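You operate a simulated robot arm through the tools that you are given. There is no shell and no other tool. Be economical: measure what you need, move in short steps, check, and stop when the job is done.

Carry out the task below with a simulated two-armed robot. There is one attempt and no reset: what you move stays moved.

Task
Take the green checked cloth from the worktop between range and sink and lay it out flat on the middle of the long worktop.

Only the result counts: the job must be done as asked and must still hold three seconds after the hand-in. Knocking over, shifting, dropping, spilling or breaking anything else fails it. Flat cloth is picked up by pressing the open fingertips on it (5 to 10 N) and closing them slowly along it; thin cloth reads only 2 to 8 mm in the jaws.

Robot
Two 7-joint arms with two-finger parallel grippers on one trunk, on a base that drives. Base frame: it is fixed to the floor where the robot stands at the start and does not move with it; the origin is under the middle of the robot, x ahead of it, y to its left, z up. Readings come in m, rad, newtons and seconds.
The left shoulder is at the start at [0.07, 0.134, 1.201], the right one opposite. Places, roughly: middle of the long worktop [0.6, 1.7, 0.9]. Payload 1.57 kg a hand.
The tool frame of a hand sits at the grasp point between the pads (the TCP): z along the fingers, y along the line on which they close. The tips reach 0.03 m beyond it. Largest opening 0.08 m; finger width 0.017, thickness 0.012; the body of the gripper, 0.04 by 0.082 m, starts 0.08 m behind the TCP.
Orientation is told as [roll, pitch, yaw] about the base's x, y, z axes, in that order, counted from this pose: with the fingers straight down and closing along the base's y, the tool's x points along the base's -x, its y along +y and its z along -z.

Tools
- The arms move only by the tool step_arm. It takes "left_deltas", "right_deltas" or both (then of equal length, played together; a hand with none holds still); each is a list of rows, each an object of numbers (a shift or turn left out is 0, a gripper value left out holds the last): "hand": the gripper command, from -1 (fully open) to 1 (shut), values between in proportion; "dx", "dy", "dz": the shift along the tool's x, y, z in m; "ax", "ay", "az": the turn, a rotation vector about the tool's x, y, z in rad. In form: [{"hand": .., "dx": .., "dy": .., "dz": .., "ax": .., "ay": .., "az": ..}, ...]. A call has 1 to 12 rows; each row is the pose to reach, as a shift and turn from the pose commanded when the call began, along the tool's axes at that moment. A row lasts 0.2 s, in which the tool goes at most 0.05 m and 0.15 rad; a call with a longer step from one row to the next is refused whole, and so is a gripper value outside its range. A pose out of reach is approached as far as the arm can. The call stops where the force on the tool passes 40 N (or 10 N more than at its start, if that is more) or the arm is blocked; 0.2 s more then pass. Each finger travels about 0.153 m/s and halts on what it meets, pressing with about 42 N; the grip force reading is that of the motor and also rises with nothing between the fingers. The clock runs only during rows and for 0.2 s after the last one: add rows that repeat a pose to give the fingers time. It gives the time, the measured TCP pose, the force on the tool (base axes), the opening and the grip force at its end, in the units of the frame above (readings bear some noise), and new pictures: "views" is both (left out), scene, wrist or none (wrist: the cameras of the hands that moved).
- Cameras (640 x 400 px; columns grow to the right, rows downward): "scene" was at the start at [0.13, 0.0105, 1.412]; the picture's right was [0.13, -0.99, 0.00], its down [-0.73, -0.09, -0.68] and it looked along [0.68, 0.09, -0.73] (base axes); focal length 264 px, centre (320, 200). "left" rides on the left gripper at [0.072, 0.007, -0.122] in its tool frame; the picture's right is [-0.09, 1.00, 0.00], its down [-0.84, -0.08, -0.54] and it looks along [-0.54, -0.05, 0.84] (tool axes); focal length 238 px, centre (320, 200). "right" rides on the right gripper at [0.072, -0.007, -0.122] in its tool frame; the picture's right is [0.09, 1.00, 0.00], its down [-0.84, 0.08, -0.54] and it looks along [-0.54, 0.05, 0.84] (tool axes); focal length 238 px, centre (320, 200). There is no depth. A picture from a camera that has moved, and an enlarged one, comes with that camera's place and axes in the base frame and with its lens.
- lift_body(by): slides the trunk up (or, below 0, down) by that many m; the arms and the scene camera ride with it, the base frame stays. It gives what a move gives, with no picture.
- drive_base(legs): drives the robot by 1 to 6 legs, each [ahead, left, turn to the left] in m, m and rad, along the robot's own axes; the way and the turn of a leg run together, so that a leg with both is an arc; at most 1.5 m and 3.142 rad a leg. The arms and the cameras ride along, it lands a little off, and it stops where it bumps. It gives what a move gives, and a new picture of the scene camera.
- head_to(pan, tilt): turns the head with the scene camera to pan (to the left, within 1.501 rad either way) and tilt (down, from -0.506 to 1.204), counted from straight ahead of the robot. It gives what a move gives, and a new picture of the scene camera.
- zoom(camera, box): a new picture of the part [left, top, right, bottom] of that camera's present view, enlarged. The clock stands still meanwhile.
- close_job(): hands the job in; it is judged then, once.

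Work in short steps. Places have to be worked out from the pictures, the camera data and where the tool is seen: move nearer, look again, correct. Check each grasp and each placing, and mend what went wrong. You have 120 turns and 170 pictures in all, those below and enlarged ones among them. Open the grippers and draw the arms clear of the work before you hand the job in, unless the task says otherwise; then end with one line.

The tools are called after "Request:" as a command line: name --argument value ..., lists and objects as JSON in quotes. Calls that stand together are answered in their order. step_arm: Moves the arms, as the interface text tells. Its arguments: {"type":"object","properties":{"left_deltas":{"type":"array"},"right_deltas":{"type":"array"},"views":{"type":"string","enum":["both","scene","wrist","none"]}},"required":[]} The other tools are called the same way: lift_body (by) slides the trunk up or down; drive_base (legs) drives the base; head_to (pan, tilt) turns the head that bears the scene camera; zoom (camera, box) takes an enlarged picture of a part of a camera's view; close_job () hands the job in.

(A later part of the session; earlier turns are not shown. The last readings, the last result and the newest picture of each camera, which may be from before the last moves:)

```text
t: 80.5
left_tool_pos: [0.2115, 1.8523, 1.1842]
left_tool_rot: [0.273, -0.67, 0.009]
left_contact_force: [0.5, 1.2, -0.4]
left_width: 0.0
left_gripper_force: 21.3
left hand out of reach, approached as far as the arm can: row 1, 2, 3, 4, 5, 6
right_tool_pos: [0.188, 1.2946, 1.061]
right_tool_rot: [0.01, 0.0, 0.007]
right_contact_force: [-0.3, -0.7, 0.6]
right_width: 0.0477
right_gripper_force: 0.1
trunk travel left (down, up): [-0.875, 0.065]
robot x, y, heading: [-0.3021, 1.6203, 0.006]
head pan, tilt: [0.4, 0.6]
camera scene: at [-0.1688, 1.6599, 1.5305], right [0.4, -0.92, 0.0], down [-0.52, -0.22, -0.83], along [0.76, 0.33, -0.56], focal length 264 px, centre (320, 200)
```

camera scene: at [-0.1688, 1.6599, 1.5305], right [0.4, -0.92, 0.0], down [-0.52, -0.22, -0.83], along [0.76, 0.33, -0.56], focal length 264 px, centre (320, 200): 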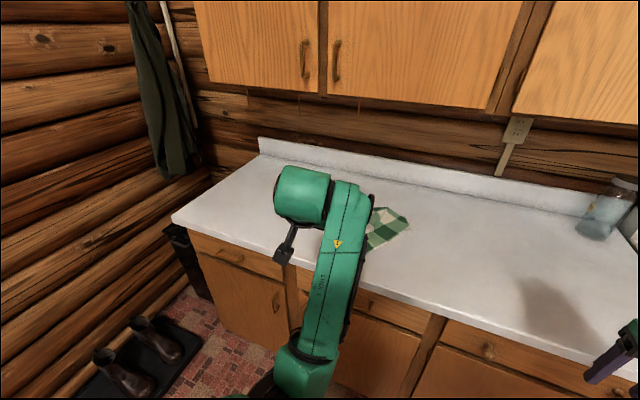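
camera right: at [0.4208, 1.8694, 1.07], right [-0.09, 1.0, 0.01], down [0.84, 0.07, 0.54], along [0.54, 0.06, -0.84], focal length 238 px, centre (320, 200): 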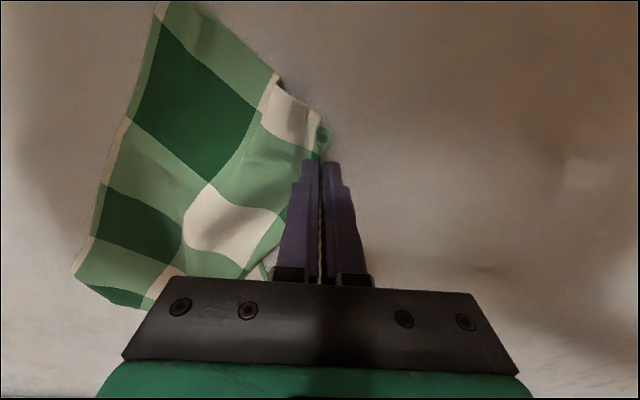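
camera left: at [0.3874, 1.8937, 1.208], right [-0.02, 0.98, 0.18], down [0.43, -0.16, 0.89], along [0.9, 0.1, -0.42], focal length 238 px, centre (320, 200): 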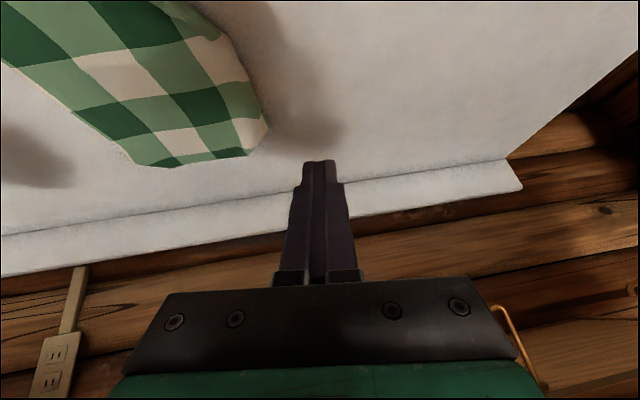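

Elbow swung back down, as hoped. I continue the reverse path: extend forward with the 0.9 rad tilt, roll removed.

Request:
step_arm --left_deltas '[{"dx": -0.0254, "dy": -0.0241, "dz": 0.0111, "ax": 0.03, "ay": -0.025, "az": -0.032}, {"dx": -0.0509, "dy": -0.0483, "dz": 0.0223, "ax": 0.061, "ay": -0.051, "az": -0.063}, {"dx": -0.0763, "dy": -0.0724, "dz": 0.0334, "ax": 0.091, "ay": -0.076, "az": -0.095}, {"dx": -0.1017, "dy": -0.0966, "dz": 0.0446, "ax": 0.121, "ay": -0.101, "az": -0.127}, {"dx": -0.1271, "dy": -0.1207, "dz": 0.0557, "ax": 0.151, "ay": -0.126, "az": -0.159}, {"dx": -0.1526, "dy": -0.1449, "dz": 0.0669, "ax": 0.182, "ay": -0.152, "az": -0.19}, {"dx": -0.178, "dy": -0.169, "dz": 0.078, "ax": 0.212, "ay": -0.177, "az": -0.222}, {"dx": -0.178, "dy": -0.169, "dz": 0.078, "ax": 0.212, "ay": -0.177, "az": -0.222}]' --views "scene"

```text
t: 82.2
left_tool_pos: [0.4093, 1.6577, 1.159]
left_tool_rot: [-0.245, -0.75, 0.305]
left_contact_force: [0.0, 0.2, 0.1]
left_width: 0.0002
left_gripper_force: 21.4
right_tool_pos: [0.1884, 1.2958, 1.0606]
right_tool_rot: [0.011, 0.0, 0.008]
right_contact_force: [-0.8, -0.3, -0.6]
right_width: 0.048
right_gripper_force: 0.0
trunk travel left (down, up): [-0.875, 0.065]
robot x, y, heading: [-0.3035, 1.624, 0.009]
head pan, tilt: [0.4, 0.6]
camera scene: at [-0.1684, 1.6599, 1.5305], right [0.4, -0.92, 0.0], down [-0.52, -0.22, -0.82], along [0.76, 0.33, -0.57], focal length 264 px, centre (320, 200)
```

scene: 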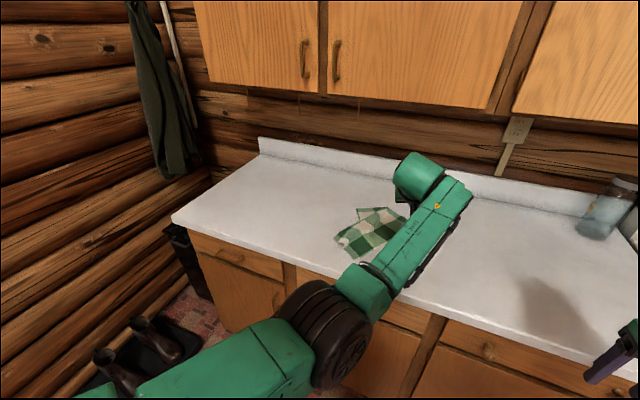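

Elbow is coming around. I now retract to the pose rel. (0.53, 0.09), tilt 0.9, roll/yaw zero.

Request:
step_arm --left_deltas '[{"dx": 0.0143, "dy": 0.0112, "dz": -0.0273, "ax": -0.003, "ay": -0.02, "az": 0.037}, {"dx": 0.0285, "dy": 0.0224, "dz": -0.0546, "ax": -0.006, "ay": -0.041, "az": 0.074}, {"dx": 0.0428, "dy": 0.0336, "dz": -0.0819, "ax": -0.01, "ay": -0.061, "az": 0.112}, {"dx": 0.0571, "dy": 0.0447, "dz": -0.1092, "ax": -0.013, "ay": -0.081, "az": 0.149}, {"dx": 0.0713, "dy": 0.0559, "dz": -0.1365, "ax": -0.016, "ay": -0.102, "az": 0.186}, {"dx": 0.0856, "dy": 0.0671, "dz": -0.1638, "ax": -0.019, "ay": -0.122, "az": 0.223}, {"dx": 0.0856, "dy": 0.0671, "dz": -0.1638, "ax": -0.019, "ay": -0.122, "az": 0.223}]' --views "scene"

```text
t: 83.5
left_tool_pos: [0.2575, 1.7543, 1.2245]
left_tool_rot: [0.156, -0.956, -0.028]
left_contact_force: [-0.6, 0.3, -0.3]
left_width: 0.0
left_gripper_force: 21.6
right_tool_pos: [0.1869, 1.2945, 1.0625]
right_tool_rot: [0.01, -0.002, 0.009]
right_contact_force: [-0.3, -0.6, 0.5]
right_width: 0.0478
right_gripper_force: 0.0
trunk travel left (down, up): [-0.875, 0.065]
robot x, y, heading: [-0.299, 1.624, 0.01]
head pan, tilt: [0.4, 0.6]
stopped in row 6 (left hand): the arm was blocked; the commanded pose is now the measured one
camera scene: at [-0.17, 1.6594, 1.5307], right [0.4, -0.92, 0.0], down [-0.52, -0.22, -0.83], along [0.76, 0.33, -0.56], focal length 264 px, centre (320, 200)
```

scene: 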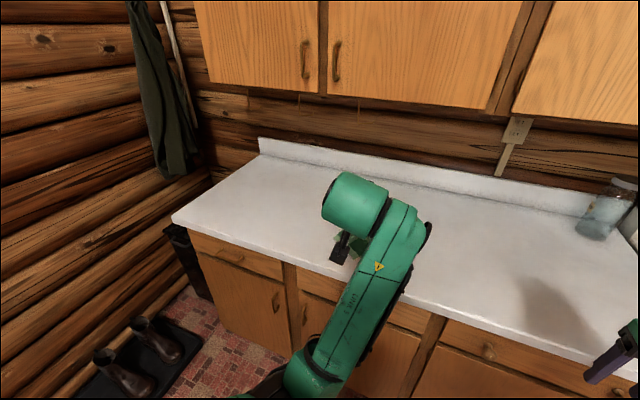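

Elbow dropped under again. I try swinging it outward by taking the hand across to the right while yawing it clockwise, so the forearm must come from the left.

Request:
step_arm --left_deltas '[{"dx": 0.009, "dy": -0.0357, "dz": -0.0129, "ax": 0.105, "az": 0.074}, {"dx": 0.018, "dy": -0.0714, "dz": -0.0257, "ax": 0.21, "az": 0.148}, {"dx": 0.027, "dy": -0.107, "dz": -0.0386, "ax": 0.315, "az": 0.222}, {"dx": 0.036, "dy": -0.143, "dz": -0.0514, "ax": 0.42, "az": 0.297}, {"dx": 0.045, "dy": -0.179, "dz": -0.0643, "ax": 0.525, "az": 0.371}, {"dx": 0.054, "dy": -0.214, "dz": -0.0771, "ax": 0.63, "az": 0.445}, {"dx": 0.0635, "dy": -0.25, "dz": -0.09, "ax": 0.735, "az": 0.519}, {"dx": 0.0635, "dy": -0.25, "dz": -0.09, "ax": 0.735, "az": 0.519}]' --views "none"

Request:
head_to --pan 0.1 --tilt 0.8

```text
t: 84.5
left_tool_pos: [0.2406, 1.6638, 1.2666]
left_tool_rot: [0.405, -1.002, -0.6]
left_contact_force: [-0.3, 0.3, -0.6]
left_width: 0.0
left_gripper_force: 21.2
right_tool_pos: [0.1886, 1.294, 1.0612]
right_tool_rot: [0.013, 0.0, 0.009]
right_contact_force: [0.3, 0.0, -0.3]
right_width: 0.0479
right_gripper_force: 0.0
trunk travel left (down, up): [-0.875, 0.065]
robot x, y, heading: [-0.298, 1.6254, 0.014]
head pan, tilt: [0.4, 0.6]
stopped in row 4 (left hand): the arm was blocked; the commanded pose is now the measured one
```

```text
t: 85.3
left_tool_pos: [0.2399, 1.6647, 1.2673]
left_tool_rot: [0.405, -1.0, -0.6]
left_contact_force: [0.6, -0.9, 0.7]
left_width: 0.0002
left_gripper_force: 21.1
right_tool_pos: [0.187, 1.295, 1.0625]
right_tool_rot: [0.011, 0.0, 0.008]
right_contact_force: [0.0, 0.4, -0.4]
right_width: 0.0482
right_gripper_force: 0.1
trunk travel left (down, up): [-0.875, 0.065]
robot x, y, heading: [-0.3034, 1.6247, 0.011]
head pan, tilt: [0.099, 0.799]
camera scene: at [-0.1693, 1.633, 1.5137], right [0.11, -0.99, 0.0], down [-0.71, -0.08, -0.7], along [0.69, 0.08, -0.72], focal length 264 px, centre (320, 200)
```

scene: 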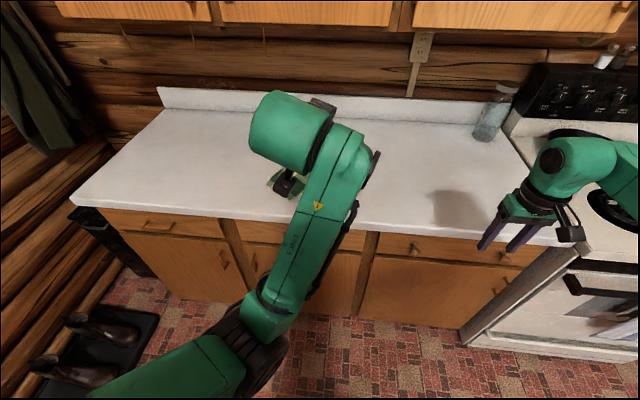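

Still blocked near the body. I extend the hand forward-right to straighten the arm first.

Request:
step_arm --left_deltas '[{"dx": -0.0225, "dy": -0.01, "dz": 0.0338}, {"dx": -0.045, "dy": -0.02, "dz": 0.0676}, {"dx": -0.0674, "dy": -0.03, "dz": 0.1013}, {"dx": -0.09, "dy": -0.04, "dz": 0.135}, {"dx": -0.1123, "dy": -0.05, "dz": 0.169}, {"dx": -0.1347, "dy": -0.0596, "dz": 0.2027}, {"dx": -0.1347, "dy": -0.0596, "dz": 0.2027}]' --views "scene"

```text
t: 86.9
left_tool_pos: [0.4295, 1.5575, 1.2674]
left_tool_rot: [0.395, -1.004, -0.593]
left_contact_force: [1.0, 0.2, 0.2]
left_width: 0.0001
left_gripper_force: 21.3
left hand out of reach, approached as far as the arm can: row 6, 7
right_tool_pos: [0.1884, 1.2957, 1.0625]
right_tool_rot: [0.009, 0.001, 0.011]
right_contact_force: [0.0, 0.3, 0.3]
right_width: 0.0481
right_gripper_force: 0.0
trunk travel left (down, up): [-0.875, 0.065]
robot x, y, heading: [-0.3028, 1.6243, 0.006]
head pan, tilt: [0.099, 0.799]
camera scene: at [-0.1692, 1.634, 1.5136], right [0.11, -0.99, 0.0], down [-0.71, -0.08, -0.7], along [0.69, 0.08, -0.72], focal length 264 px, centre (320, 200)
```

scene: 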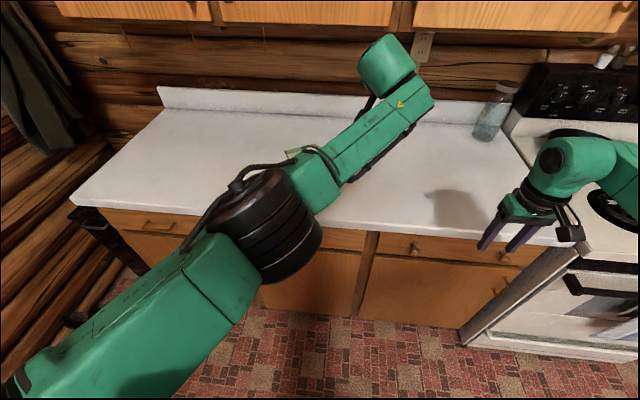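

The arm is straight now. I roll the tool about the arm's axis so the elbow hinge turns from down to the left.

Request:
step_arm --left_deltas '[{"ax": -0.064, "ay": -0.007, "az": 0.117}, {"ax": -0.128, "ay": -0.013, "az": 0.233}, {"ax": -0.192, "ay": -0.02, "az": 0.35}, {"ax": -0.256, "ay": -0.027, "az": 0.467}, {"ax": -0.32, "ay": -0.033, "az": 0.583}, {"ax": -0.384, "ay": -0.04, "az": 0.7}, {"ax": -0.448, "ay": -0.047, "az": 0.817}, {"ax": -0.512, "ay": -0.053, "az": 0.933}, {"ax": -0.576, "ay": -0.06, "az": 1.05}, {"ax": -0.576, "ay": -0.06, "az": 1.05}]' --views "scene"

```text
t: 89.1
left_tool_pos: [0.4266, 1.5629, 1.2666]
left_tool_rot: [1.499, -0.147, -1.357]
left_contact_force: [0.5, -0.6, 0.6]
left_width: 0.0
left_gripper_force: 21.3
left hand out of reach, approached as far as the arm can: row 5, 6, 7, 8, 9, 10
right_tool_pos: [0.1888, 1.2951, 1.061]
right_tool_rot: [0.011, 0.001, 0.01]
right_contact_force: [0.2, -0.5, 0.9]
right_width: 0.0479
right_gripper_force: 0.1
trunk travel left (down, up): [-0.875, 0.065]
robot x, y, heading: [-0.2979, 1.6233, 0.013]
head pan, tilt: [0.099, 0.799]
camera scene: at [-0.1689, 1.6333, 1.5136], right [0.11, -0.99, 0.0], down [-0.71, -0.08, -0.7], along [0.69, 0.08, -0.72], focal length 264 px, centre (320, 200)
```

scene: 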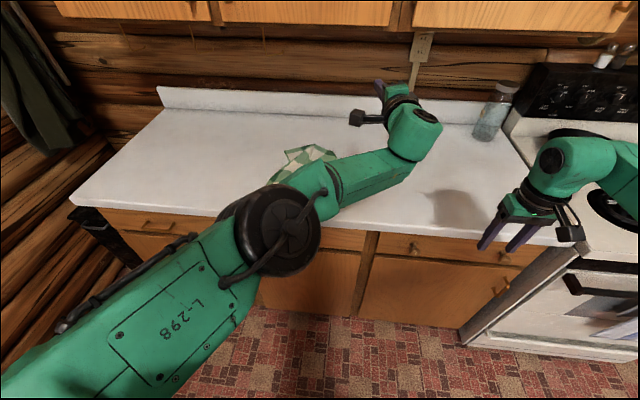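

The upper arm rolled as in the good configuration (elbow axis now vertical). I pull the hand back so the elbow bends sideways.

Request:
step_arm --left_deltas '[{"dx": 0.0082, "dy": -0.0095, "dz": -0.032}, {"dx": 0.0164, "dy": -0.019, "dz": -0.064}, {"dx": 0.0247, "dy": -0.0285, "dz": -0.096}, {"dx": 0.0329, "dy": -0.038, "dz": -0.128}, {"dx": 0.0411, "dy": -0.0476, "dz": -0.16}, {"dx": 0.0493, "dy": -0.0571, "dz": -0.1918}, {"dx": 0.0493, "dy": -0.0571, "dz": -0.1918}]' --views "scene"

```text
t: 90.7
left_tool_pos: [0.2284, 1.5658, 1.2181]
left_tool_rot: [1.499, -0.148, -1.358]
left_contact_force: [-0.3, -0.6, 0.0]
left_width: 0.0
left_gripper_force: 21.2
right_tool_pos: [0.188, 1.2942, 1.0607]
right_tool_rot: [0.012, 0.001, 0.007]
right_contact_force: [-0.6, 0.4, -0.2]
right_width: 0.0482
right_gripper_force: 0.1
trunk travel left (down, up): [-0.875, 0.065]
robot x, y, heading: [-0.3015, 1.6268, 0.007]
head pan, tilt: [0.099, 0.799]
camera scene: at [-0.1688, 1.6328, 1.5136], right [0.11, -0.99, 0.0], down [-0.71, -0.08, -0.7], along [0.69, 0.08, -0.72], focal length 264 px, centre (320, 200)
```

scene: 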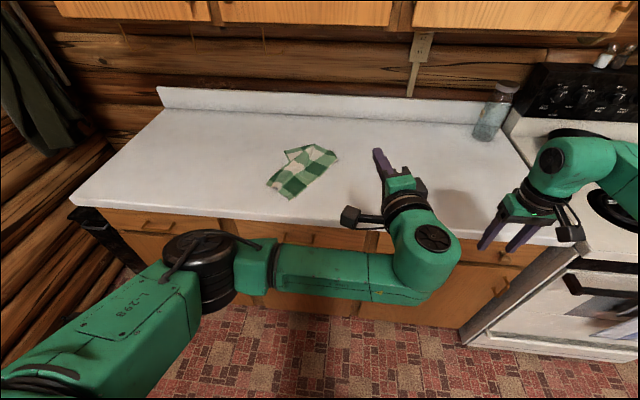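

The elbow is out to the left again. I now turn the tool back to fingers-down while moving the hand left.

Request:
step_arm --left_deltas '[{"dx": 0.013, "dy": 0.002, "dz": -0.002, "ax": 0.091, "ay": 0.086, "az": -0.077}, {"dx": 0.026, "dy": 0.004, "dz": -0.003, "ax": 0.182, "ay": 0.172, "az": -0.154}, {"dx": 0.039, "dy": 0.005, "dz": -0.005, "ax": 0.273, "ay": 0.258, "az": -0.231}, {"dx": 0.052, "dy": 0.007, "dz": -0.006, "ax": 0.364, "ay": 0.344, "az": -0.308}, {"dx": 0.065, "dy": 0.009, "dz": -0.008, "ax": 0.455, "ay": 0.43, "az": -0.385}, {"dx": 0.078, "dy": 0.011, "dz": -0.009, "ax": 0.545, "ay": 0.516, "az": -0.462}, {"dx": 0.091, "dy": 0.013, "dz": -0.011, "ax": 0.636, "ay": 0.602, "az": -0.539}, {"dx": 0.104, "dy": 0.014, "dz": -0.012, "ax": 0.727, "ay": 0.688, "az": -0.616}, {"dx": 0.117, "dy": 0.016, "dz": -0.014, "ax": 0.818, "ay": 0.774, "az": -0.693}, {"dx": 0.13, "dy": 0.018, "dz": -0.016, "ax": 0.909, "ay": 0.86, "az": -0.77}, {"dx": 0.143, "dy": 0.02, "dz": -0.017, "ax": 1.0, "ay": 0.946, "az": -0.847}, {"dx": 0.1555, "dy": 0.0217, "dz": -0.0187, "ax": 1.09, "ay": 1.032, "az": -0.923}]' --views "scene"

```text
t: 93.3
left_tool_pos: [0.2745, 1.6922, 1.2394]
left_tool_rot: [0.057, -0.052, -0.052]
left_contact_force: [-0.3, 0.7, -1.7]
left_width: 0.0
left_gripper_force: 21.3
left hand out of reach, approached as far as the arm can: row 6, 7, 8, 9, 10, 11, 12
right_tool_pos: [0.188, 1.2957, 1.0603]
right_tool_rot: [0.01, 0.0, 0.009]
right_contact_force: [0.3, 0.2, -1.1]
right_width: 0.0482
right_gripper_force: 0.1
trunk travel left (down, up): [-0.875, 0.065]
robot x, y, heading: [-0.2979, 1.6218, 0.011]
head pan, tilt: [0.099, 0.799]
camera scene: at [-0.1693, 1.6334, 1.5136], right [0.11, -0.99, 0.0], down [-0.71, -0.08, -0.7], along [0.69, 0.08, -0.72], focal length 264 px, centre (320, 200)
```

scene: 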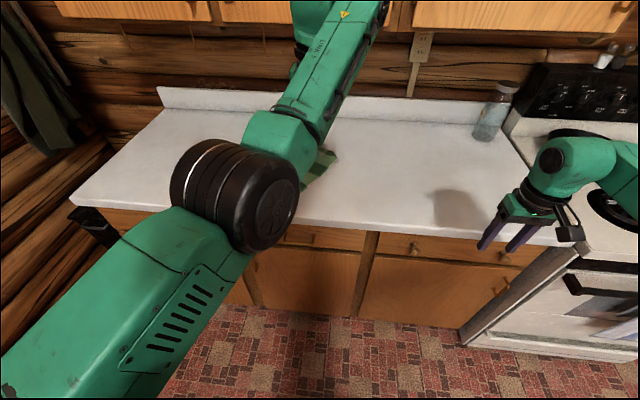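

Tool is down again with the elbow left-high. I lower and shift the hand outward to settle it near its starting posture.

Request:
step_arm --left_deltas '[{"dx": 0.01, "dy": 0.014, "dz": 0.02}, {"dx": 0.02, "dy": 0.028, "dz": 0.04}, {"dx": 0.03, "dy": 0.042, "dz": 0.06}, {"dx": 0.04, "dy": 0.056, "dz": 0.08}, {"dx": 0.05, "dy": 0.07, "dz": 0.1}, {"dx": 0.06, "dy": 0.085, "dz": 0.12}, {"dx": 0.07, "dy": 0.1, "dz": 0.13}, {"dx": 0.07, "dy": 0.1, "dz": 0.13}]' --views "scene"

```text
t: 95.1
left_tool_pos: [0.2417, 1.811, 1.0997]
left_tool_rot: [0.061, -0.053, -0.05]
left_contact_force: [-0.1, 0.0, -0.4]
left_width: 0.0
left_gripper_force: 21.2
left hand out of reach, approached as far as the arm can: row 1, 2, 3, 4, 5, 6, 7, 8
right_tool_pos: [0.1884, 1.2938, 1.0607]
right_tool_rot: [0.013, -0.001, 0.008]
right_contact_force: [-0.3, -0.4, 0.1]
right_width: 0.0483
right_gripper_force: 0.2
trunk travel left (down, up): [-0.875, 0.065]
robot x, y, heading: [-0.3022, 1.629, 0.009]
head pan, tilt: [0.099, 0.799]
camera scene: at [-0.169, 1.6326, 1.5136], right [0.11, -0.99, 0.0], down [-0.71, -0.08, -0.7], along [0.69, 0.08, -0.72], focal length 264 px, centre (320, 200)
```

scene: 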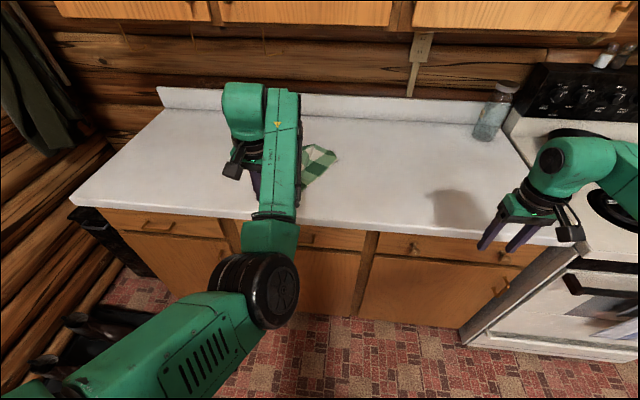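

The wrist flipped side on the way. I go back along this path to the good elbow-left pose and will turn the tool by another route (first about the forearm, then yaw).

Request:
step_arm --left_deltas '[{"dx": -0.012, "dy": -0.017, "dz": -0.022}, {"dx": -0.023, "dy": -0.033, "dz": -0.043}, {"dx": -0.035, "dy": -0.05, "dz": -0.065}, {"dx": -0.047, "dy": -0.067, "dz": -0.087}, {"dx": -0.058, "dy": -0.083, "dz": -0.108}, {"dx": -0.07, "dy": -0.1, "dz": -0.13}]' --views "none"

Request:
step_arm --left_deltas '[{"dx": -0.004, "dy": -0.0125, "ax": -0.091, "ay": -0.086, "az": 0.077}, {"dx": -0.008, "dy": -0.025, "ax": -0.182, "ay": -0.172, "az": 0.154}, {"dx": -0.0125, "dy": -0.0375, "ax": -0.273, "ay": -0.258, "az": 0.231}, {"dx": -0.017, "dy": -0.05, "ax": -0.364, "ay": -0.344, "az": 0.308}, {"dx": -0.021, "dy": -0.0625, "ax": -0.455, "ay": -0.43, "az": 0.385}, {"dx": -0.025, "dy": -0.075, "ax": -0.545, "ay": -0.516, "az": 0.462}, {"dx": -0.029, "dy": -0.0875, "ax": -0.636, "ay": -0.602, "az": 0.539}, {"dx": -0.033, "dy": -0.1, "ax": -0.727, "ay": -0.688, "az": 0.616}, {"dx": -0.0375, "dy": -0.1125, "ax": -0.818, "ay": -0.774, "az": 0.693}, {"dx": -0.042, "dy": -0.125, "ax": -0.909, "ay": -0.86, "az": 0.77}, {"dx": -0.046, "dy": -0.1375, "ax": -1.0, "ay": -0.946, "az": 0.847}, {"dx": -0.05, "dy": -0.15, "ax": -1.09, "ay": -1.032, "az": 0.923}]' --views "scene"

```text
t: 96.5
left_tool_pos: [0.2905, 1.7068, 1.2226]
left_tool_rot: [0.059, -0.062, -0.068]
left_contact_force: [0.0, -0.8, 0.1]
left_width: 0.0
left_gripper_force: 21.3
left hand out of reach, approached as far as the arm can: row 1, 2, 3, 6
right_tool_pos: [0.1889, 1.2946, 1.061]
right_tool_rot: [0.013, 0.001, 0.011]
right_contact_force: [0.1, 0.0, 0.3]
right_width: 0.0478
right_gripper_force: 0.0
trunk travel left (down, up): [-0.875, 0.065]
robot x, y, heading: [-0.297, 1.6206, 0.011]
head pan, tilt: [0.099, 0.799]
```

```text
t: 99.1
left_tool_pos: [0.336, 1.5553, 1.2117]
left_tool_rot: [1.501, -0.148, -1.361]
left_contact_force: [0.4, -0.4, 0.4]
left_width: 0.0
left_gripper_force: 20.9
right_tool_pos: [0.1883, 1.2941, 1.0601]
right_tool_rot: [0.011, 0.001, 0.011]
right_contact_force: [-0.7, -0.9, 0.1]
right_width: 0.048
right_gripper_force: 0.1
trunk travel left (down, up): [-0.875, 0.065]
robot x, y, heading: [-0.3043, 1.6218, 0.013]
head pan, tilt: [0.099, 0.799]
camera scene: at [-0.1689, 1.633, 1.5136], right [0.11, -0.99, 0.0], down [-0.71, -0.08, -0.7], along [0.69, 0.08, -0.72], focal length 264 px, centre (320, 200)
```

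scene: 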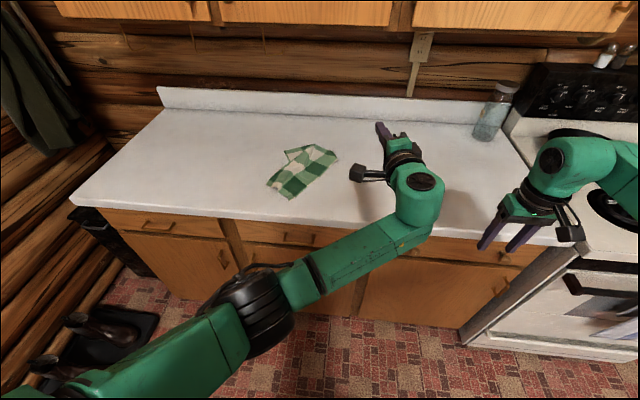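

Good: back with the elbow left. I pull back 10 cm, then pitch the tool down about the lateral axis.

Request:
step_arm --left_deltas '[{"dx": 0.007, "dy": -0.001, "dz": -0.033}, {"dx": 0.014, "dy": -0.002, "dz": -0.065}, {"dx": 0.021, "dy": -0.004, "dz": -0.0977}, {"dx": 0.021, "dy": -0.004, "dz": -0.0977, "ax": 0.138, "ay": 0.023, "az": 0.029}, {"dx": 0.021, "dy": -0.004, "dz": -0.0977, "ax": 0.276, "ay": 0.045, "az": 0.057}, {"dx": 0.021, "dy": -0.004, "dz": -0.0977, "ax": 0.414, "ay": 0.068, "az": 0.086}, {"dx": 0.021, "dy": -0.004, "dz": -0.0977, "ax": 0.552, "ay": 0.09, "az": 0.115}, {"dx": 0.021, "dy": -0.004, "dz": -0.0977, "ax": 0.69, "ay": 0.113, "az": 0.144}, {"dx": 0.021, "dy": -0.004, "dz": -0.0977, "ax": 0.828, "ay": 0.135, "az": 0.172}, {"dx": 0.021, "dy": -0.004, "dz": -0.0977, "ax": 0.966, "ay": 0.158, "az": 0.201}, {"dx": 0.021, "dy": -0.004, "dz": -0.0977, "ax": 1.104, "ay": 0.18, "az": 0.23}, {"dx": 0.021, "dy": -0.004, "dz": -0.0977, "ax": 1.242, "ay": 0.203, "az": 0.258}]' --views "scene"

```text
t: 100.4
left_tool_pos: [0.2573, 1.615, 1.1778]
left_tool_rot: [1.237, 0.059, -1.23]
left_contact_force: [0.1, -0.4, -1.3]
left_width: 0.0001
left_gripper_force: 21.0
right_tool_pos: [0.189, 1.2949, 1.0604]
right_tool_rot: [0.011, 0.0, 0.01]
right_contact_force: [0.4, 1.2, -0.2]
right_width: 0.0478
right_gripper_force: 0.1
trunk travel left (down, up): [-0.875, 0.065]
robot x, y, heading: [-0.3009, 1.6222, 0.014]
head pan, tilt: [0.099, 0.799]
stopped in row 6 (left hand): the arm was blocked; the commanded pose is now the measured one
camera scene: at [-0.1685, 1.633, 1.5135], right [0.11, -0.99, 0.0], down [-0.71, -0.08, -0.7], along [0.69, 0.08, -0.72], focal length 264 px, centre (320, 200)
```

scene: 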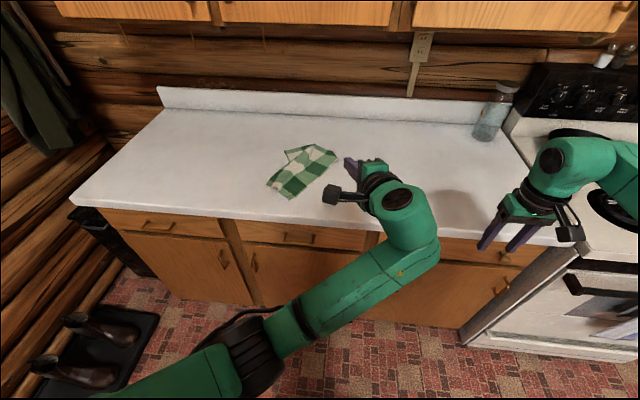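

Blocked with the elbow low again. I re-extend forward and roll a bit further, as worked before, then pull back.

Request:
step_arm --left_deltas '[{"dx": -0.019, "dy": 0.024, "dz": 0.02}, {"dx": -0.038, "dy": 0.048, "dz": 0.04}, {"dx": -0.057, "dy": 0.072, "dz": 0.06}, {"dx": -0.076, "dy": 0.096, "dz": 0.08}, {"dx": -0.095, "dy": 0.12, "dz": 0.1}, {"dx": -0.1146, "dy": 0.1437, "dz": 0.1186}, {"dx": -0.1146, "dy": 0.1437, "dz": 0.1186, "ax": -0.08, "ay": 0.035, "az": 0.1}, {"dx": -0.1146, "dy": 0.1437, "dz": 0.1186, "ax": -0.16, "ay": 0.07, "az": 0.2}, {"dx": -0.1146, "dy": 0.1437, "dz": 0.1186, "ax": -0.24, "ay": 0.105, "az": 0.3}, {"dx": -0.1146, "dy": 0.1437, "dz": 0.1186, "ax": -0.297, "ay": 0.13, "az": 0.38}]' --views "scene"

```text
t: 102.6
left_tool_pos: [0.3772, 1.5781, 1.273]
left_tool_rot: [1.531, 0.43, -1.18]
left_contact_force: [-0.2, 0.5, 0.3]
left_width: 0.0002
left_gripper_force: 21.1
left hand out of reach, approached as far as the arm can: row 5, 6, 7, 8, 9, 10
right_tool_pos: [0.1884, 1.2947, 1.0616]
right_tool_rot: [0.011, -0.001, 0.01]
right_contact_force: [1.0, 0.3, -0.1]
right_width: 0.048
right_gripper_force: 0.0
trunk travel left (down, up): [-0.875, 0.065]
robot x, y, heading: [-0.3027, 1.6245, 0.013]
head pan, tilt: [0.099, 0.799]
camera scene: at [-0.1697, 1.6329, 1.5137], right [0.11, -0.99, 0.0], down [-0.71, -0.08, -0.7], along [0.69, 0.08, -0.72], focal length 264 px, centre (320, 200)
```

scene: 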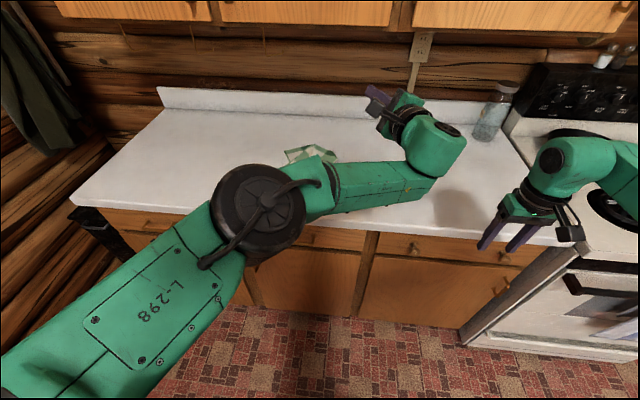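

Now the elbow hinge is right (disc up, elbow left). I pull the hand back to the right-front of the chest so it bends left firmly.

Request:
step_arm --left_deltas '[{"dx": 0.0055, "dy": -0.0147, "dz": -0.038}, {"dx": 0.011, "dy": -0.0294, "dz": -0.076}, {"dx": 0.0164, "dy": -0.0441, "dz": -0.114}, {"dx": 0.022, "dy": -0.0589, "dz": -0.152}, {"dx": 0.0273, "dy": -0.0736, "dz": -0.19}, {"dx": 0.0328, "dy": -0.0883, "dz": -0.228}, {"dx": 0.0382, "dy": -0.103, "dz": -0.2656}]' --views "scene"

```text
t: 104.2
left_tool_pos: [0.105, 1.5544, 1.2153]
left_tool_rot: [1.591, 0.453, -1.131]
left_contact_force: [0.4, -0.7, 0.5]
left_width: 0.0001
left_gripper_force: 22.1
right_tool_pos: [0.1871, 1.2945, 1.0617]
right_tool_rot: [0.012, -0.004, 0.007]
right_contact_force: [-0.5, 0.0, -0.2]
right_width: 0.0479
right_gripper_force: 0.0
trunk travel left (down, up): [-0.875, 0.065]
robot x, y, heading: [-0.3018, 1.6249, 0.012]
head pan, tilt: [0.099, 0.799]
camera scene: at [-0.1707, 1.6327, 1.5138], right [0.11, -0.99, 0.0], down [-0.71, -0.08, -0.7], along [0.69, 0.08, -0.72], focal length 264 px, centre (320, 200)
```

scene: 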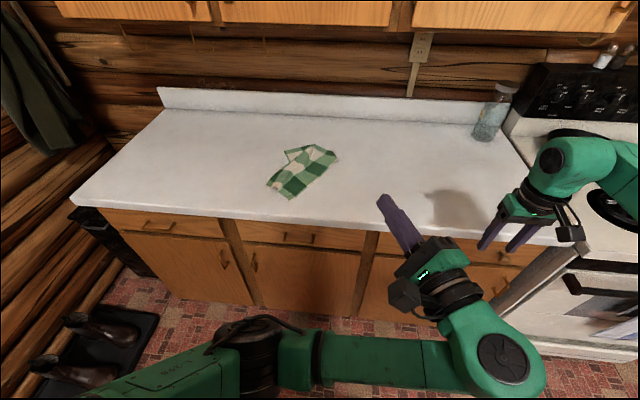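

Forearm now comes from the left. I pitch the tool down about the lateral axis while letting the TCP sink and come back slightly.

Request:
step_arm --left_deltas '[{"dx": -0.0025, "dy": -0.0138, "dz": -0.0085, "ax": 0.113, "ay": -0.056, "az": 0.058}, {"dx": -0.005, "dy": -0.0276, "dz": -0.017, "ax": 0.226, "ay": -0.112, "az": 0.116}, {"dx": -0.0075, "dy": -0.0413, "dz": -0.0255, "ax": 0.339, "ay": -0.169, "az": 0.174}, {"dx": -0.01, "dy": -0.0551, "dz": -0.034, "ax": 0.452, "ay": -0.225, "az": 0.232}, {"dx": -0.0125, "dy": -0.0689, "dz": -0.0425, "ax": 0.565, "ay": -0.281, "az": 0.29}, {"dx": -0.015, "dy": -0.0827, "dz": -0.051, "ax": 0.678, "ay": -0.337, "az": 0.348}, {"dx": -0.0175, "dy": -0.0965, "dz": -0.0595, "ax": 0.791, "ay": -0.393, "az": 0.406}, {"dx": -0.02, "dy": -0.1103, "dz": -0.068, "ax": 0.904, "ay": -0.45, "az": 0.464}, {"dx": -0.0225, "dy": -0.124, "dz": -0.0765, "ax": 1.017, "ay": -0.506, "az": 0.522}, {"dx": -0.025, "dy": -0.1378, "dz": -0.085, "ax": 1.13, "ay": -0.562, "az": 0.58}, {"dx": -0.0274, "dy": -0.1516, "dz": -0.0935, "ax": 1.25, "ay": -0.62, "az": 0.64}]' --views "scene"

```text
t: 104.8
left_tool_pos: [0.1154, 1.58, 1.2134]
left_tool_rot: [1.507, 0.58, -1.119]
left_contact_force: [0.6, -0.6, 0.2]
left_width: 0.0001
left_gripper_force: 21.1
right_tool_pos: [0.1895, 1.2959, 1.0615]
right_tool_rot: [0.01, -0.003, 0.01]
right_contact_force: [0.3, -0.1, -0.2]
right_width: 0.0481
right_gripper_force: 0.1
trunk travel left (down, up): [-0.875, 0.065]
robot x, y, heading: [-0.2993, 1.6241, 0.012]
head pan, tilt: [0.099, 0.799]
stopped in row 3 (left hand): the arm was blocked; the commanded pose is now the measured one
camera scene: at [-0.1693, 1.6333, 1.5136], right [0.11, -0.99, 0.0], down [-0.71, -0.08, -0.7], along [0.69, 0.08, -0.72], focal length 264 px, centre (320, 200)
```

scene: 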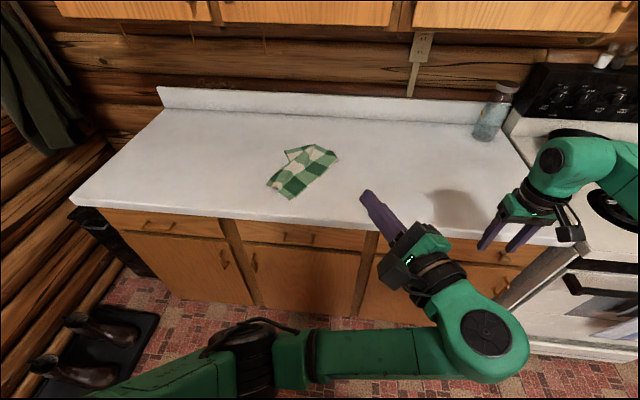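

Blocked close to the body. I move forward 12 cm and undo the roll with the wrist (about the finger axis) while the elbow stays bent left.

Request:
step_arm --left_deltas '[{"dx": -0.016, "dy": 0.0205, "dz": 0.032}, {"dx": -0.032, "dy": 0.041, "dz": 0.064}, {"dx": -0.048, "dy": 0.0615, "dz": 0.0957}, {"dx": -0.048, "dy": 0.0615, "dz": 0.0957, "az": -0.14}, {"dx": -0.048, "dy": 0.0615, "dz": 0.0957, "az": -0.28}, {"dx": -0.048, "dy": 0.0615, "dz": 0.0957, "az": -0.42}, {"dx": -0.048, "dy": 0.0615, "dz": 0.0957, "az": -0.56}, {"dx": -0.048, "dy": 0.0615, "dz": 0.0957, "az": -0.7}, {"dx": -0.048, "dy": 0.0615, "dz": 0.0957, "az": -0.84}, {"dx": -0.048, "dy": 0.0615, "dz": 0.0957, "az": -0.98}, {"dx": -0.048, "dy": 0.0615, "dz": 0.0957, "az": -1.12}, {"dx": -0.048, "dy": 0.0615, "dz": 0.0957, "az": -1.26}]' --views "scene"

```text
t: 107.4
left_tool_pos: [0.252, 1.597, 1.2164]
left_tool_rot: [1.546, -0.619, -1.0]
left_contact_force: [0.9, 0.0, 0.3]
left_width: 0.0
left_gripper_force: 21.6
right_tool_pos: [0.1885, 1.2952, 1.0599]
right_tool_rot: [0.013, -0.001, 0.008]
right_contact_force: [0.3, 0.7, 0.7]
right_width: 0.048
right_gripper_force: 0.2
trunk travel left (down, up): [-0.875, 0.065]
robot x, y, heading: [-0.3004, 1.6239, 0.005]
head pan, tilt: [0.099, 0.799]
camera scene: at [-0.1692, 1.6327, 1.5136], right [0.11, -0.99, 0.0], down [-0.71, -0.08, -0.7], along [0.69, 0.08, -0.72], focal length 264 px, centre (320, 200)
```

scene: 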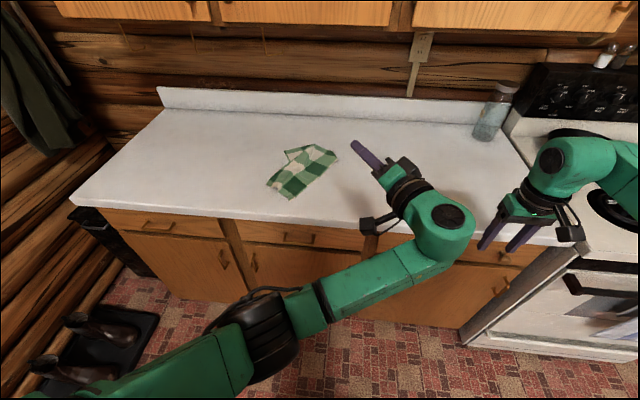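

The wrist took the roll. I finish the roll so the closing axis is horizontal.

Request:
step_arm --left_deltas '[{"az": -0.135}, {"az": -0.27}, {"az": -0.405}, {"az": -0.54}, {"az": -0.675}, {"az": -0.81}, {"az": -0.94}, {"az": -0.94}]' --views "none"

Request:
step_arm --left_deltas '[{"ay": 0.12}, {"ay": 0.24}, {"ay": 0.36}, {"ay": 0.48}, {"ay": 0.6}]' --views "scene"

```text
t: 109.2
left_tool_pos: [0.2522, 1.5971, 1.2184]
left_tool_rot: [0.454, -1.55, 0.102]
left_contact_force: [-0.6, 0.0, 0.1]
left_width: 0.0
left_gripper_force: 22.0
right_tool_pos: [0.187, 1.2948, 1.0608]
right_tool_rot: [0.011, 0.001, 0.009]
right_contact_force: [-0.1, -0.2, -0.3]
right_width: 0.048
right_gripper_force: 0.0
trunk travel left (down, up): [-0.875, 0.065]
robot x, y, heading: [-0.3007, 1.6223, 0.009]
head pan, tilt: [0.099, 0.799]
```

```text
t: 110.4
left_tool_pos: [0.235, 1.5617, 1.2346]
left_tool_rot: [-0.079, -0.908, 0.557]
left_contact_force: [0.3, 0.3, -0.2]
left_width: 0.0001
left_gripper_force: 21.1
right_tool_pos: [0.19, 1.295, 1.0612]
right_tool_rot: [0.011, 0.0, 0.008]
right_contact_force: [0.2, 0.4, 1.3]
right_width: 0.0481
right_gripper_force: 0.0
trunk travel left (down, up): [-0.875, 0.065]
robot x, y, heading: [-0.3037, 1.6209, 0.009]
head pan, tilt: [0.099, 0.799]
camera scene: at [-0.1692, 1.6328, 1.5136], right [0.11, -0.99, 0.0], down [-0.71, -0.08, -0.7], along [0.69, 0.08, -0.72], focal length 264 px, centre (320, 200)
```

scene: 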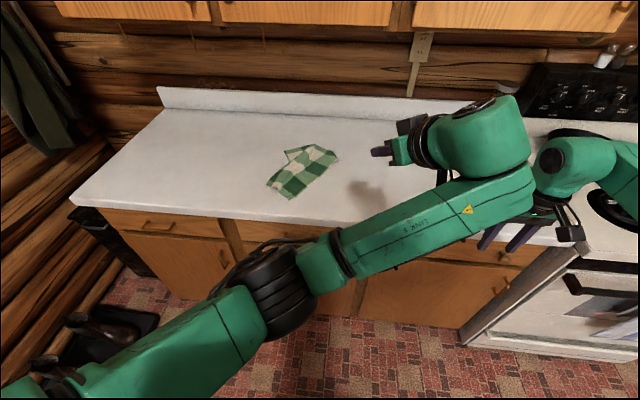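

This is the good arm family again. I yaw it straight while moving left away from the right arm.

Request:
step_arm --left_deltas '[{"dx": -0.005, "dy": 0.031, "dz": 0.006, "ax": 0.088, "az": 0.069}, {"dx": -0.009, "dy": 0.062, "dz": 0.012, "ax": 0.176, "az": 0.137}, {"dx": -0.014, "dy": 0.092, "dz": 0.017, "ax": 0.263, "az": 0.206}, {"dx": -0.018, "dy": 0.123, "dz": 0.023, "ax": 0.351, "az": 0.274}, {"dx": -0.023, "dy": 0.154, "dz": 0.029, "ax": 0.439, "az": 0.343}, {"dx": -0.023, "dy": 0.154, "dz": 0.029, "ax": 0.439, "az": 0.343}]' --views "none"

Request:
step_arm --left_deltas '[{"ay": 0.12}, {"ay": 0.24}, {"ay": 0.36}, {"ay": 0.48}, {"ay": 0.6}, {"ay": 0.72}, {"ay": 0.84}, {"ay": 0.9}]' --views "scene"

```text
t: 111.8
left_tool_pos: [0.1953, 1.7119, 1.2267]
left_tool_rot: [-0.065, -0.937, -0.018]
left_contact_force: [-0.6, 0.5, -0.5]
left_width: 0.0
left_gripper_force: 21.1
right_tool_pos: [0.1878, 1.2938, 1.0607]
right_tool_rot: [0.011, 0.0, 0.009]
right_contact_force: [0.4, 0.1, 0.4]
right_width: 0.048
right_gripper_force: 0.0
trunk travel left (down, up): [-0.875, 0.065]
robot x, y, heading: [-0.2999, 1.6227, 0.009]
head pan, tilt: [0.099, 0.799]
```

```text
t: 113.6
left_tool_pos: [0.2734, 1.7085, 1.2466]
left_tool_rot: [-0.04, -0.043, -0.069]
left_contact_force: [0.5, 0.1, -1.3]
left_width: 0.0001
left_gripper_force: 21.4
left hand out of reach, approached as far as the arm can: row 2, 3, 4, 5, 6, 7, 8
right_tool_pos: [0.1875, 1.2949, 1.0627]
right_tool_rot: [0.013, -0.002, 0.011]
right_contact_force: [-0.1, -0.4, -0.4]
right_width: 0.0478
right_gripper_force: 0.1
trunk travel left (down, up): [-0.875, 0.065]
robot x, y, heading: [-0.2992, 1.6244, 0.012]
head pan, tilt: [0.099, 0.799]
camera scene: at [-0.171, 1.6326, 1.5137], right [0.11, -0.99, 0.0], down [-0.71, -0.08, -0.7], along [0.69, 0.08, -0.72], focal length 264 px, centre (320, 200)
```

scene: 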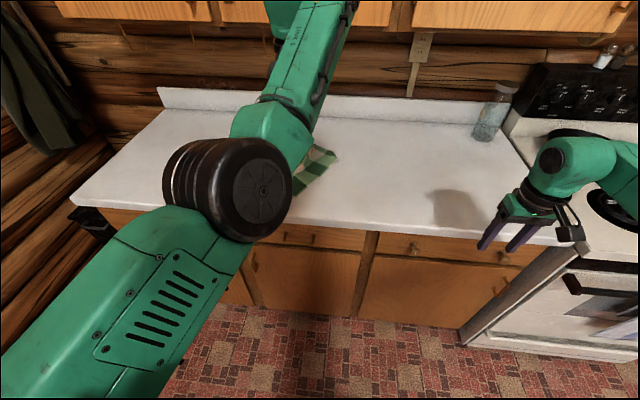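

Untilting there flips it. I go back, and will untilt while the hand is on the right where the forearm lies lateral; the right arm moves aside.

Request:
step_arm --left_deltas '[{"ay": -0.12}, {"ay": -0.24}, {"ay": -0.36}, {"ay": -0.48}, {"ay": -0.6}, {"ay": -0.72}, {"ay": -0.84}, {"ay": -0.9}]' --right_deltas '[{"dy": -0.02}, {"dy": -0.04}, {"dy": -0.06}, {"dy": -0.08}, {"dy": -0.1}, {"dy": -0.12}, {"dy": -0.12}, {"dy": -0.12}]' --views "none"

Request:
step_arm --left_deltas '[{"dx": 0.003, "dy": -0.025, "dz": -0.004, "ax": -0.073, "az": -0.057}, {"dx": 0.006, "dy": -0.05, "dz": -0.008, "ax": -0.146, "az": -0.114}, {"dx": 0.009, "dy": -0.075, "dz": -0.012, "ax": -0.22, "az": -0.172}, {"dx": 0.012, "dy": -0.1, "dz": -0.016, "ax": -0.293, "az": -0.229}, {"dx": 0.015, "dy": -0.125, "dz": -0.02, "ax": -0.366, "az": -0.286}, {"dx": 0.018, "dy": -0.15, "dz": -0.024, "ax": -0.439, "az": -0.343}, {"dx": 0.018, "dy": -0.15, "dz": -0.024, "ax": -0.439, "az": -0.343}]' --views "scene"

```text
t: 115.4
left_tool_pos: [0.2797, 1.7282, 1.2551]
left_tool_rot: [-0.004, -0.962, -0.022]
left_contact_force: [-0.1, 0.7, -0.3]
left_width: 0.0003
left_gripper_force: 21.2
left hand out of reach, approached as far as the arm can: row 1, 2, 3
right_tool_pos: [0.1362, 1.2592, 1.0632]
right_tool_rot: [0.009, -0.001, 0.006]
right_contact_force: [-0.5, 0.0, 0.7]
right_width: 0.048
right_gripper_force: 0.1
right hand out of reach, approached as far as the arm can: row 1, 2, 3, 4, 5, 6, 7, 8
trunk travel left (down, up): [-0.875, 0.065]
robot x, y, heading: [-0.2978, 1.6259, 0.011]
head pan, tilt: [0.099, 0.799]
```

```text
t: 117.0
left_tool_pos: [0.2351, 1.5569, 1.25]
left_tool_rot: [-0.084, -0.906, 0.556]
left_contact_force: [-0.6, -0.2, 0.1]
left_width: 0.0
left_gripper_force: 21.3
right_tool_pos: [0.1382, 1.2601, 1.0635]
right_tool_rot: [0.007, 0.0, 0.005]
right_contact_force: [0.1, 0.1, 0.2]
right_width: 0.0479
right_gripper_force: 0.1
trunk travel left (down, up): [-0.875, 0.065]
robot x, y, heading: [-0.2984, 1.6239, 0.004]
head pan, tilt: [0.099, 0.799]
camera scene: at [-0.1689, 1.6334, 1.5136], right [0.11, -0.99, 0.0], down [-0.71, -0.08, -0.7], along [0.69, 0.08, -0.72], focal length 264 px, centre (320, 200)
```

scene: 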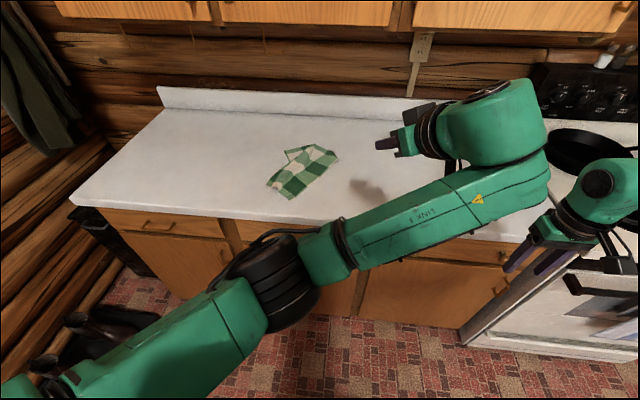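

Now I untilt here, keeping the wrist about where it is so the TCP swings under it.

Request:
step_arm --left_deltas '[{"dx": 0.022, "dz": -0.01, "ay": 0.13}, {"dx": 0.045, "dz": -0.02, "ay": 0.26}, {"dx": 0.067, "dz": -0.03, "ay": 0.39}, {"dx": 0.09, "dz": -0.04, "ay": 0.52}, {"dx": 0.112, "dz": -0.05, "ay": 0.65}, {"dx": 0.134, "dz": -0.06, "ay": 0.78}, {"dx": 0.157, "dz": -0.071, "ay": 0.9}, {"dx": 0.157, "dz": -0.071, "ay": 0.9}]' --views "scene"

```text
t: 118.8
left_tool_pos: [0.1012, 1.4816, 1.1693]
left_tool_rot: [-0.049, -0.01, 0.488]
left_contact_force: [0.0, 0.0, 0.2]
left_width: 0.0001
left_gripper_force: 21.6
left hand out of reach, approached as far as the arm can: row 1, 2
right_tool_pos: [0.1384, 1.2594, 1.0637]
right_tool_rot: [0.007, -0.002, 0.004]
right_contact_force: [1.1, -0.1, -0.4]
right_width: 0.0479
right_gripper_force: 0.1
trunk travel left (down, up): [-0.875, 0.065]
robot x, y, heading: [-0.2979, 1.6254, 0.009]
head pan, tilt: [0.099, 0.799]
camera scene: at [-0.1692, 1.6328, 1.5136], right [0.11, -0.99, 0.0], down [-0.71, -0.08, -0.7], along [0.69, 0.08, -0.72], focal length 264 px, centre (320, 200)
```

scene: 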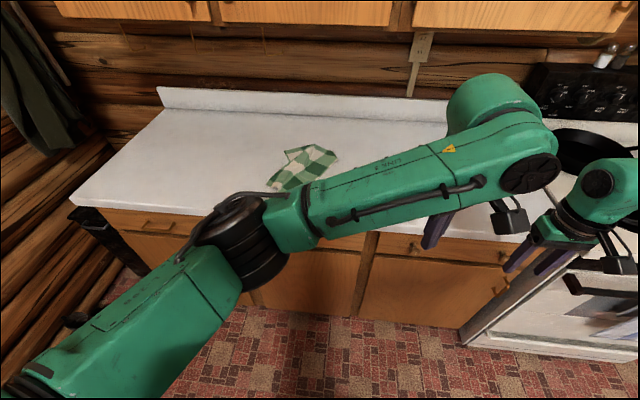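

The left arm is back in its original posture with fingers down. I move it left to its working side and zero the yaw.

Request:
step_arm --left_deltas '[{"dx": -0.021, "dy": 0.028, "dz": 0.005, "az": 0.054}, {"dx": -0.042, "dy": 0.056, "dz": 0.01, "az": 0.108}, {"dx": -0.063, "dy": 0.083, "dz": 0.016, "az": 0.163}, {"dx": -0.084, "dy": 0.111, "dz": 0.022, "az": 0.217}, {"dx": -0.106, "dy": 0.139, "dz": 0.028, "az": 0.271}, {"dx": -0.127, "dy": 0.167, "dz": 0.034, "az": 0.325}, {"dx": -0.148, "dy": 0.194, "dz": 0.04, "az": 0.38}, {"dx": -0.169, "dy": 0.222, "dz": 0.045, "az": 0.434}, {"dx": -0.19, "dy": 0.25, "dz": 0.05, "az": 0.488}, {"dx": -0.19, "dy": 0.25, "dz": 0.05, "az": 0.488}]' --views "scene"

```text
t: 121.0
left_tool_pos: [0.156, 1.7909, 1.1089]
left_tool_rot: [-0.037, -0.034, -0.002]
left_contact_force: [0.7, -0.1, 0.5]
left_width: 0.0001
left_gripper_force: 21.5
right_tool_pos: [0.1376, 1.2606, 1.0617]
right_tool_rot: [0.008, -0.002, 0.005]
right_contact_force: [-0.4, -0.4, -0.2]
right_width: 0.0484
right_gripper_force: 0.1
trunk travel left (down, up): [-0.875, 0.065]
robot x, y, heading: [-0.3007, 1.6246, 0.015]
head pan, tilt: [0.099, 0.799]
camera scene: at [-0.1691, 1.6322, 1.5136], right [0.11, -0.99, 0.0], down [-0.71, -0.08, -0.7], along [0.69, 0.08, -0.72], focal length 264 px, centre (320, 200)
```

scene: 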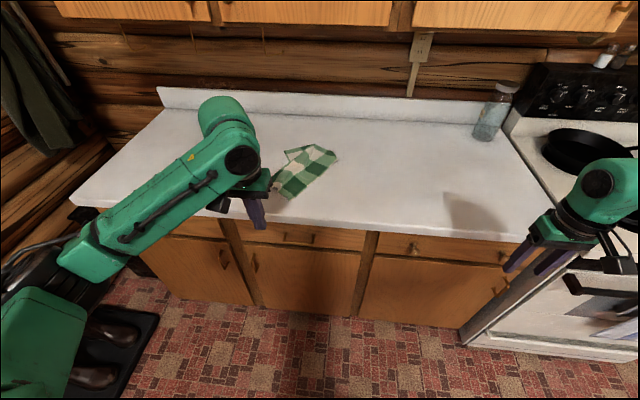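

Left arm recovered. The cloth's clean right edge runs diagonally from about (0.40,1.785) to (0.63,1.65). I drive back in to stand at y≈1.78 and look closely, to pick both ends of that edge.

Request:
drive_base --legs '[[0, 0.16, -0.012], [0.3, 0, 0]]'

Request:
head_to --pan 0 --tilt 0.9

```text
t: 124.1
left_tool_pos: [0.4659, 1.9488, 1.1102]
left_tool_rot: [-0.039, -0.036, -0.018]
left_contact_force: [1.2, -0.4, 0.1]
left_width: 0.0
left_gripper_force: 21.3
right_tool_pos: [0.4387, 1.4169, 1.0633]
right_tool_rot: [0.008, -0.002, -0.011]
right_contact_force: [-0.1, -0.3, 0.5]
right_width: 0.0479
right_gripper_force: 0.2
trunk travel left (down, up): [-0.875, 0.065]
robot x, y, heading: [0.0073, 1.786, -0.003]
head pan, tilt: [0.099, 0.799]
camera scene: at [0.1382, 1.7942, 1.5139], right [0.09, -1.0, 0.0], down [-0.71, -0.07, -0.7], along [0.7, 0.06, -0.72], focal length 264 px, centre (320, 200)
```

scene: 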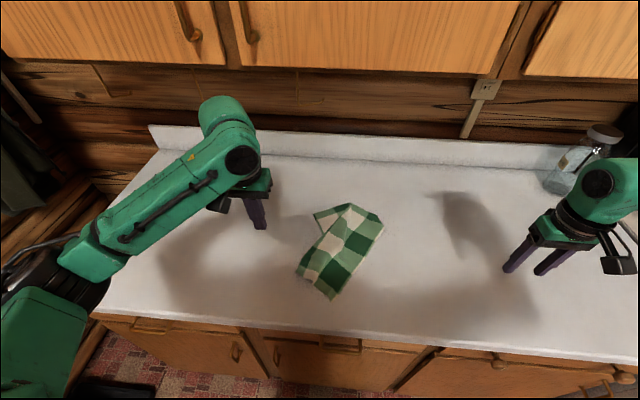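

```text
t: 124.8
left_tool_pos: [0.4669, 1.9478, 1.1078]
left_tool_rot: [-0.039, -0.035, -0.016]
left_contact_force: [0.0, -0.4, 0.5]
left_width: 0.0
left_gripper_force: 21.5
right_tool_pos: [0.4418, 1.4174, 1.0649]
right_tool_rot: [0.01, -0.001, -0.011]
right_contact_force: [0.4, 0.2, 0.4]
right_width: 0.048
right_gripper_force: 0.1
trunk travel left (down, up): [-0.875, 0.065]
robot x, y, heading: [0.0068, 1.7838, -0.007]
head pan, tilt: [0.0, 0.901]
camera scene: at [0.1358, 1.7862, 1.5058], right [-0.01, -1.0, 0.0], down [-0.78, 0.01, -0.62], along [0.62, 0.0, -0.78], focal length 264 px, centre (320, 200)
```

scene: 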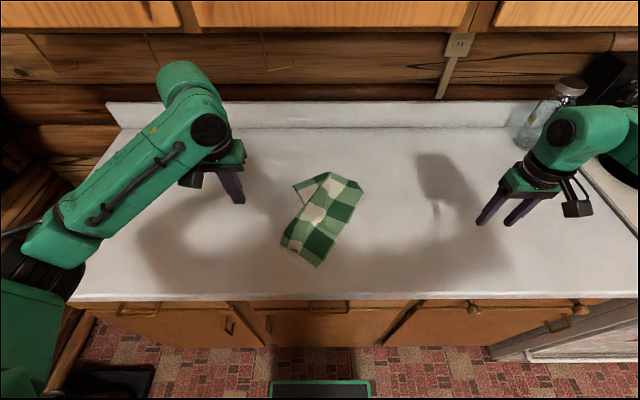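

Request:
zoom --camera "scene" --box '[256, 160, 384, 280]'

```text
3.33 times, centred on (320, 220) of scene
camera zoom: at [0.1358, 1.7862, 1.5058], right [-0.01, -1.0, 0.0], down [-0.78, 0.01, -0.62], along [0.62, 0.0, -0.78], focal length 881 px, centre (320, 133)
```

zoom: 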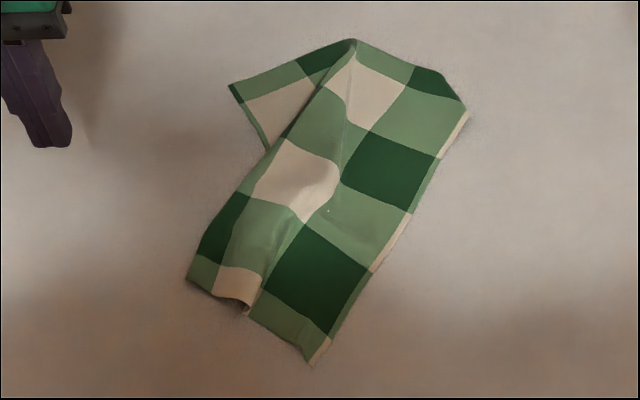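

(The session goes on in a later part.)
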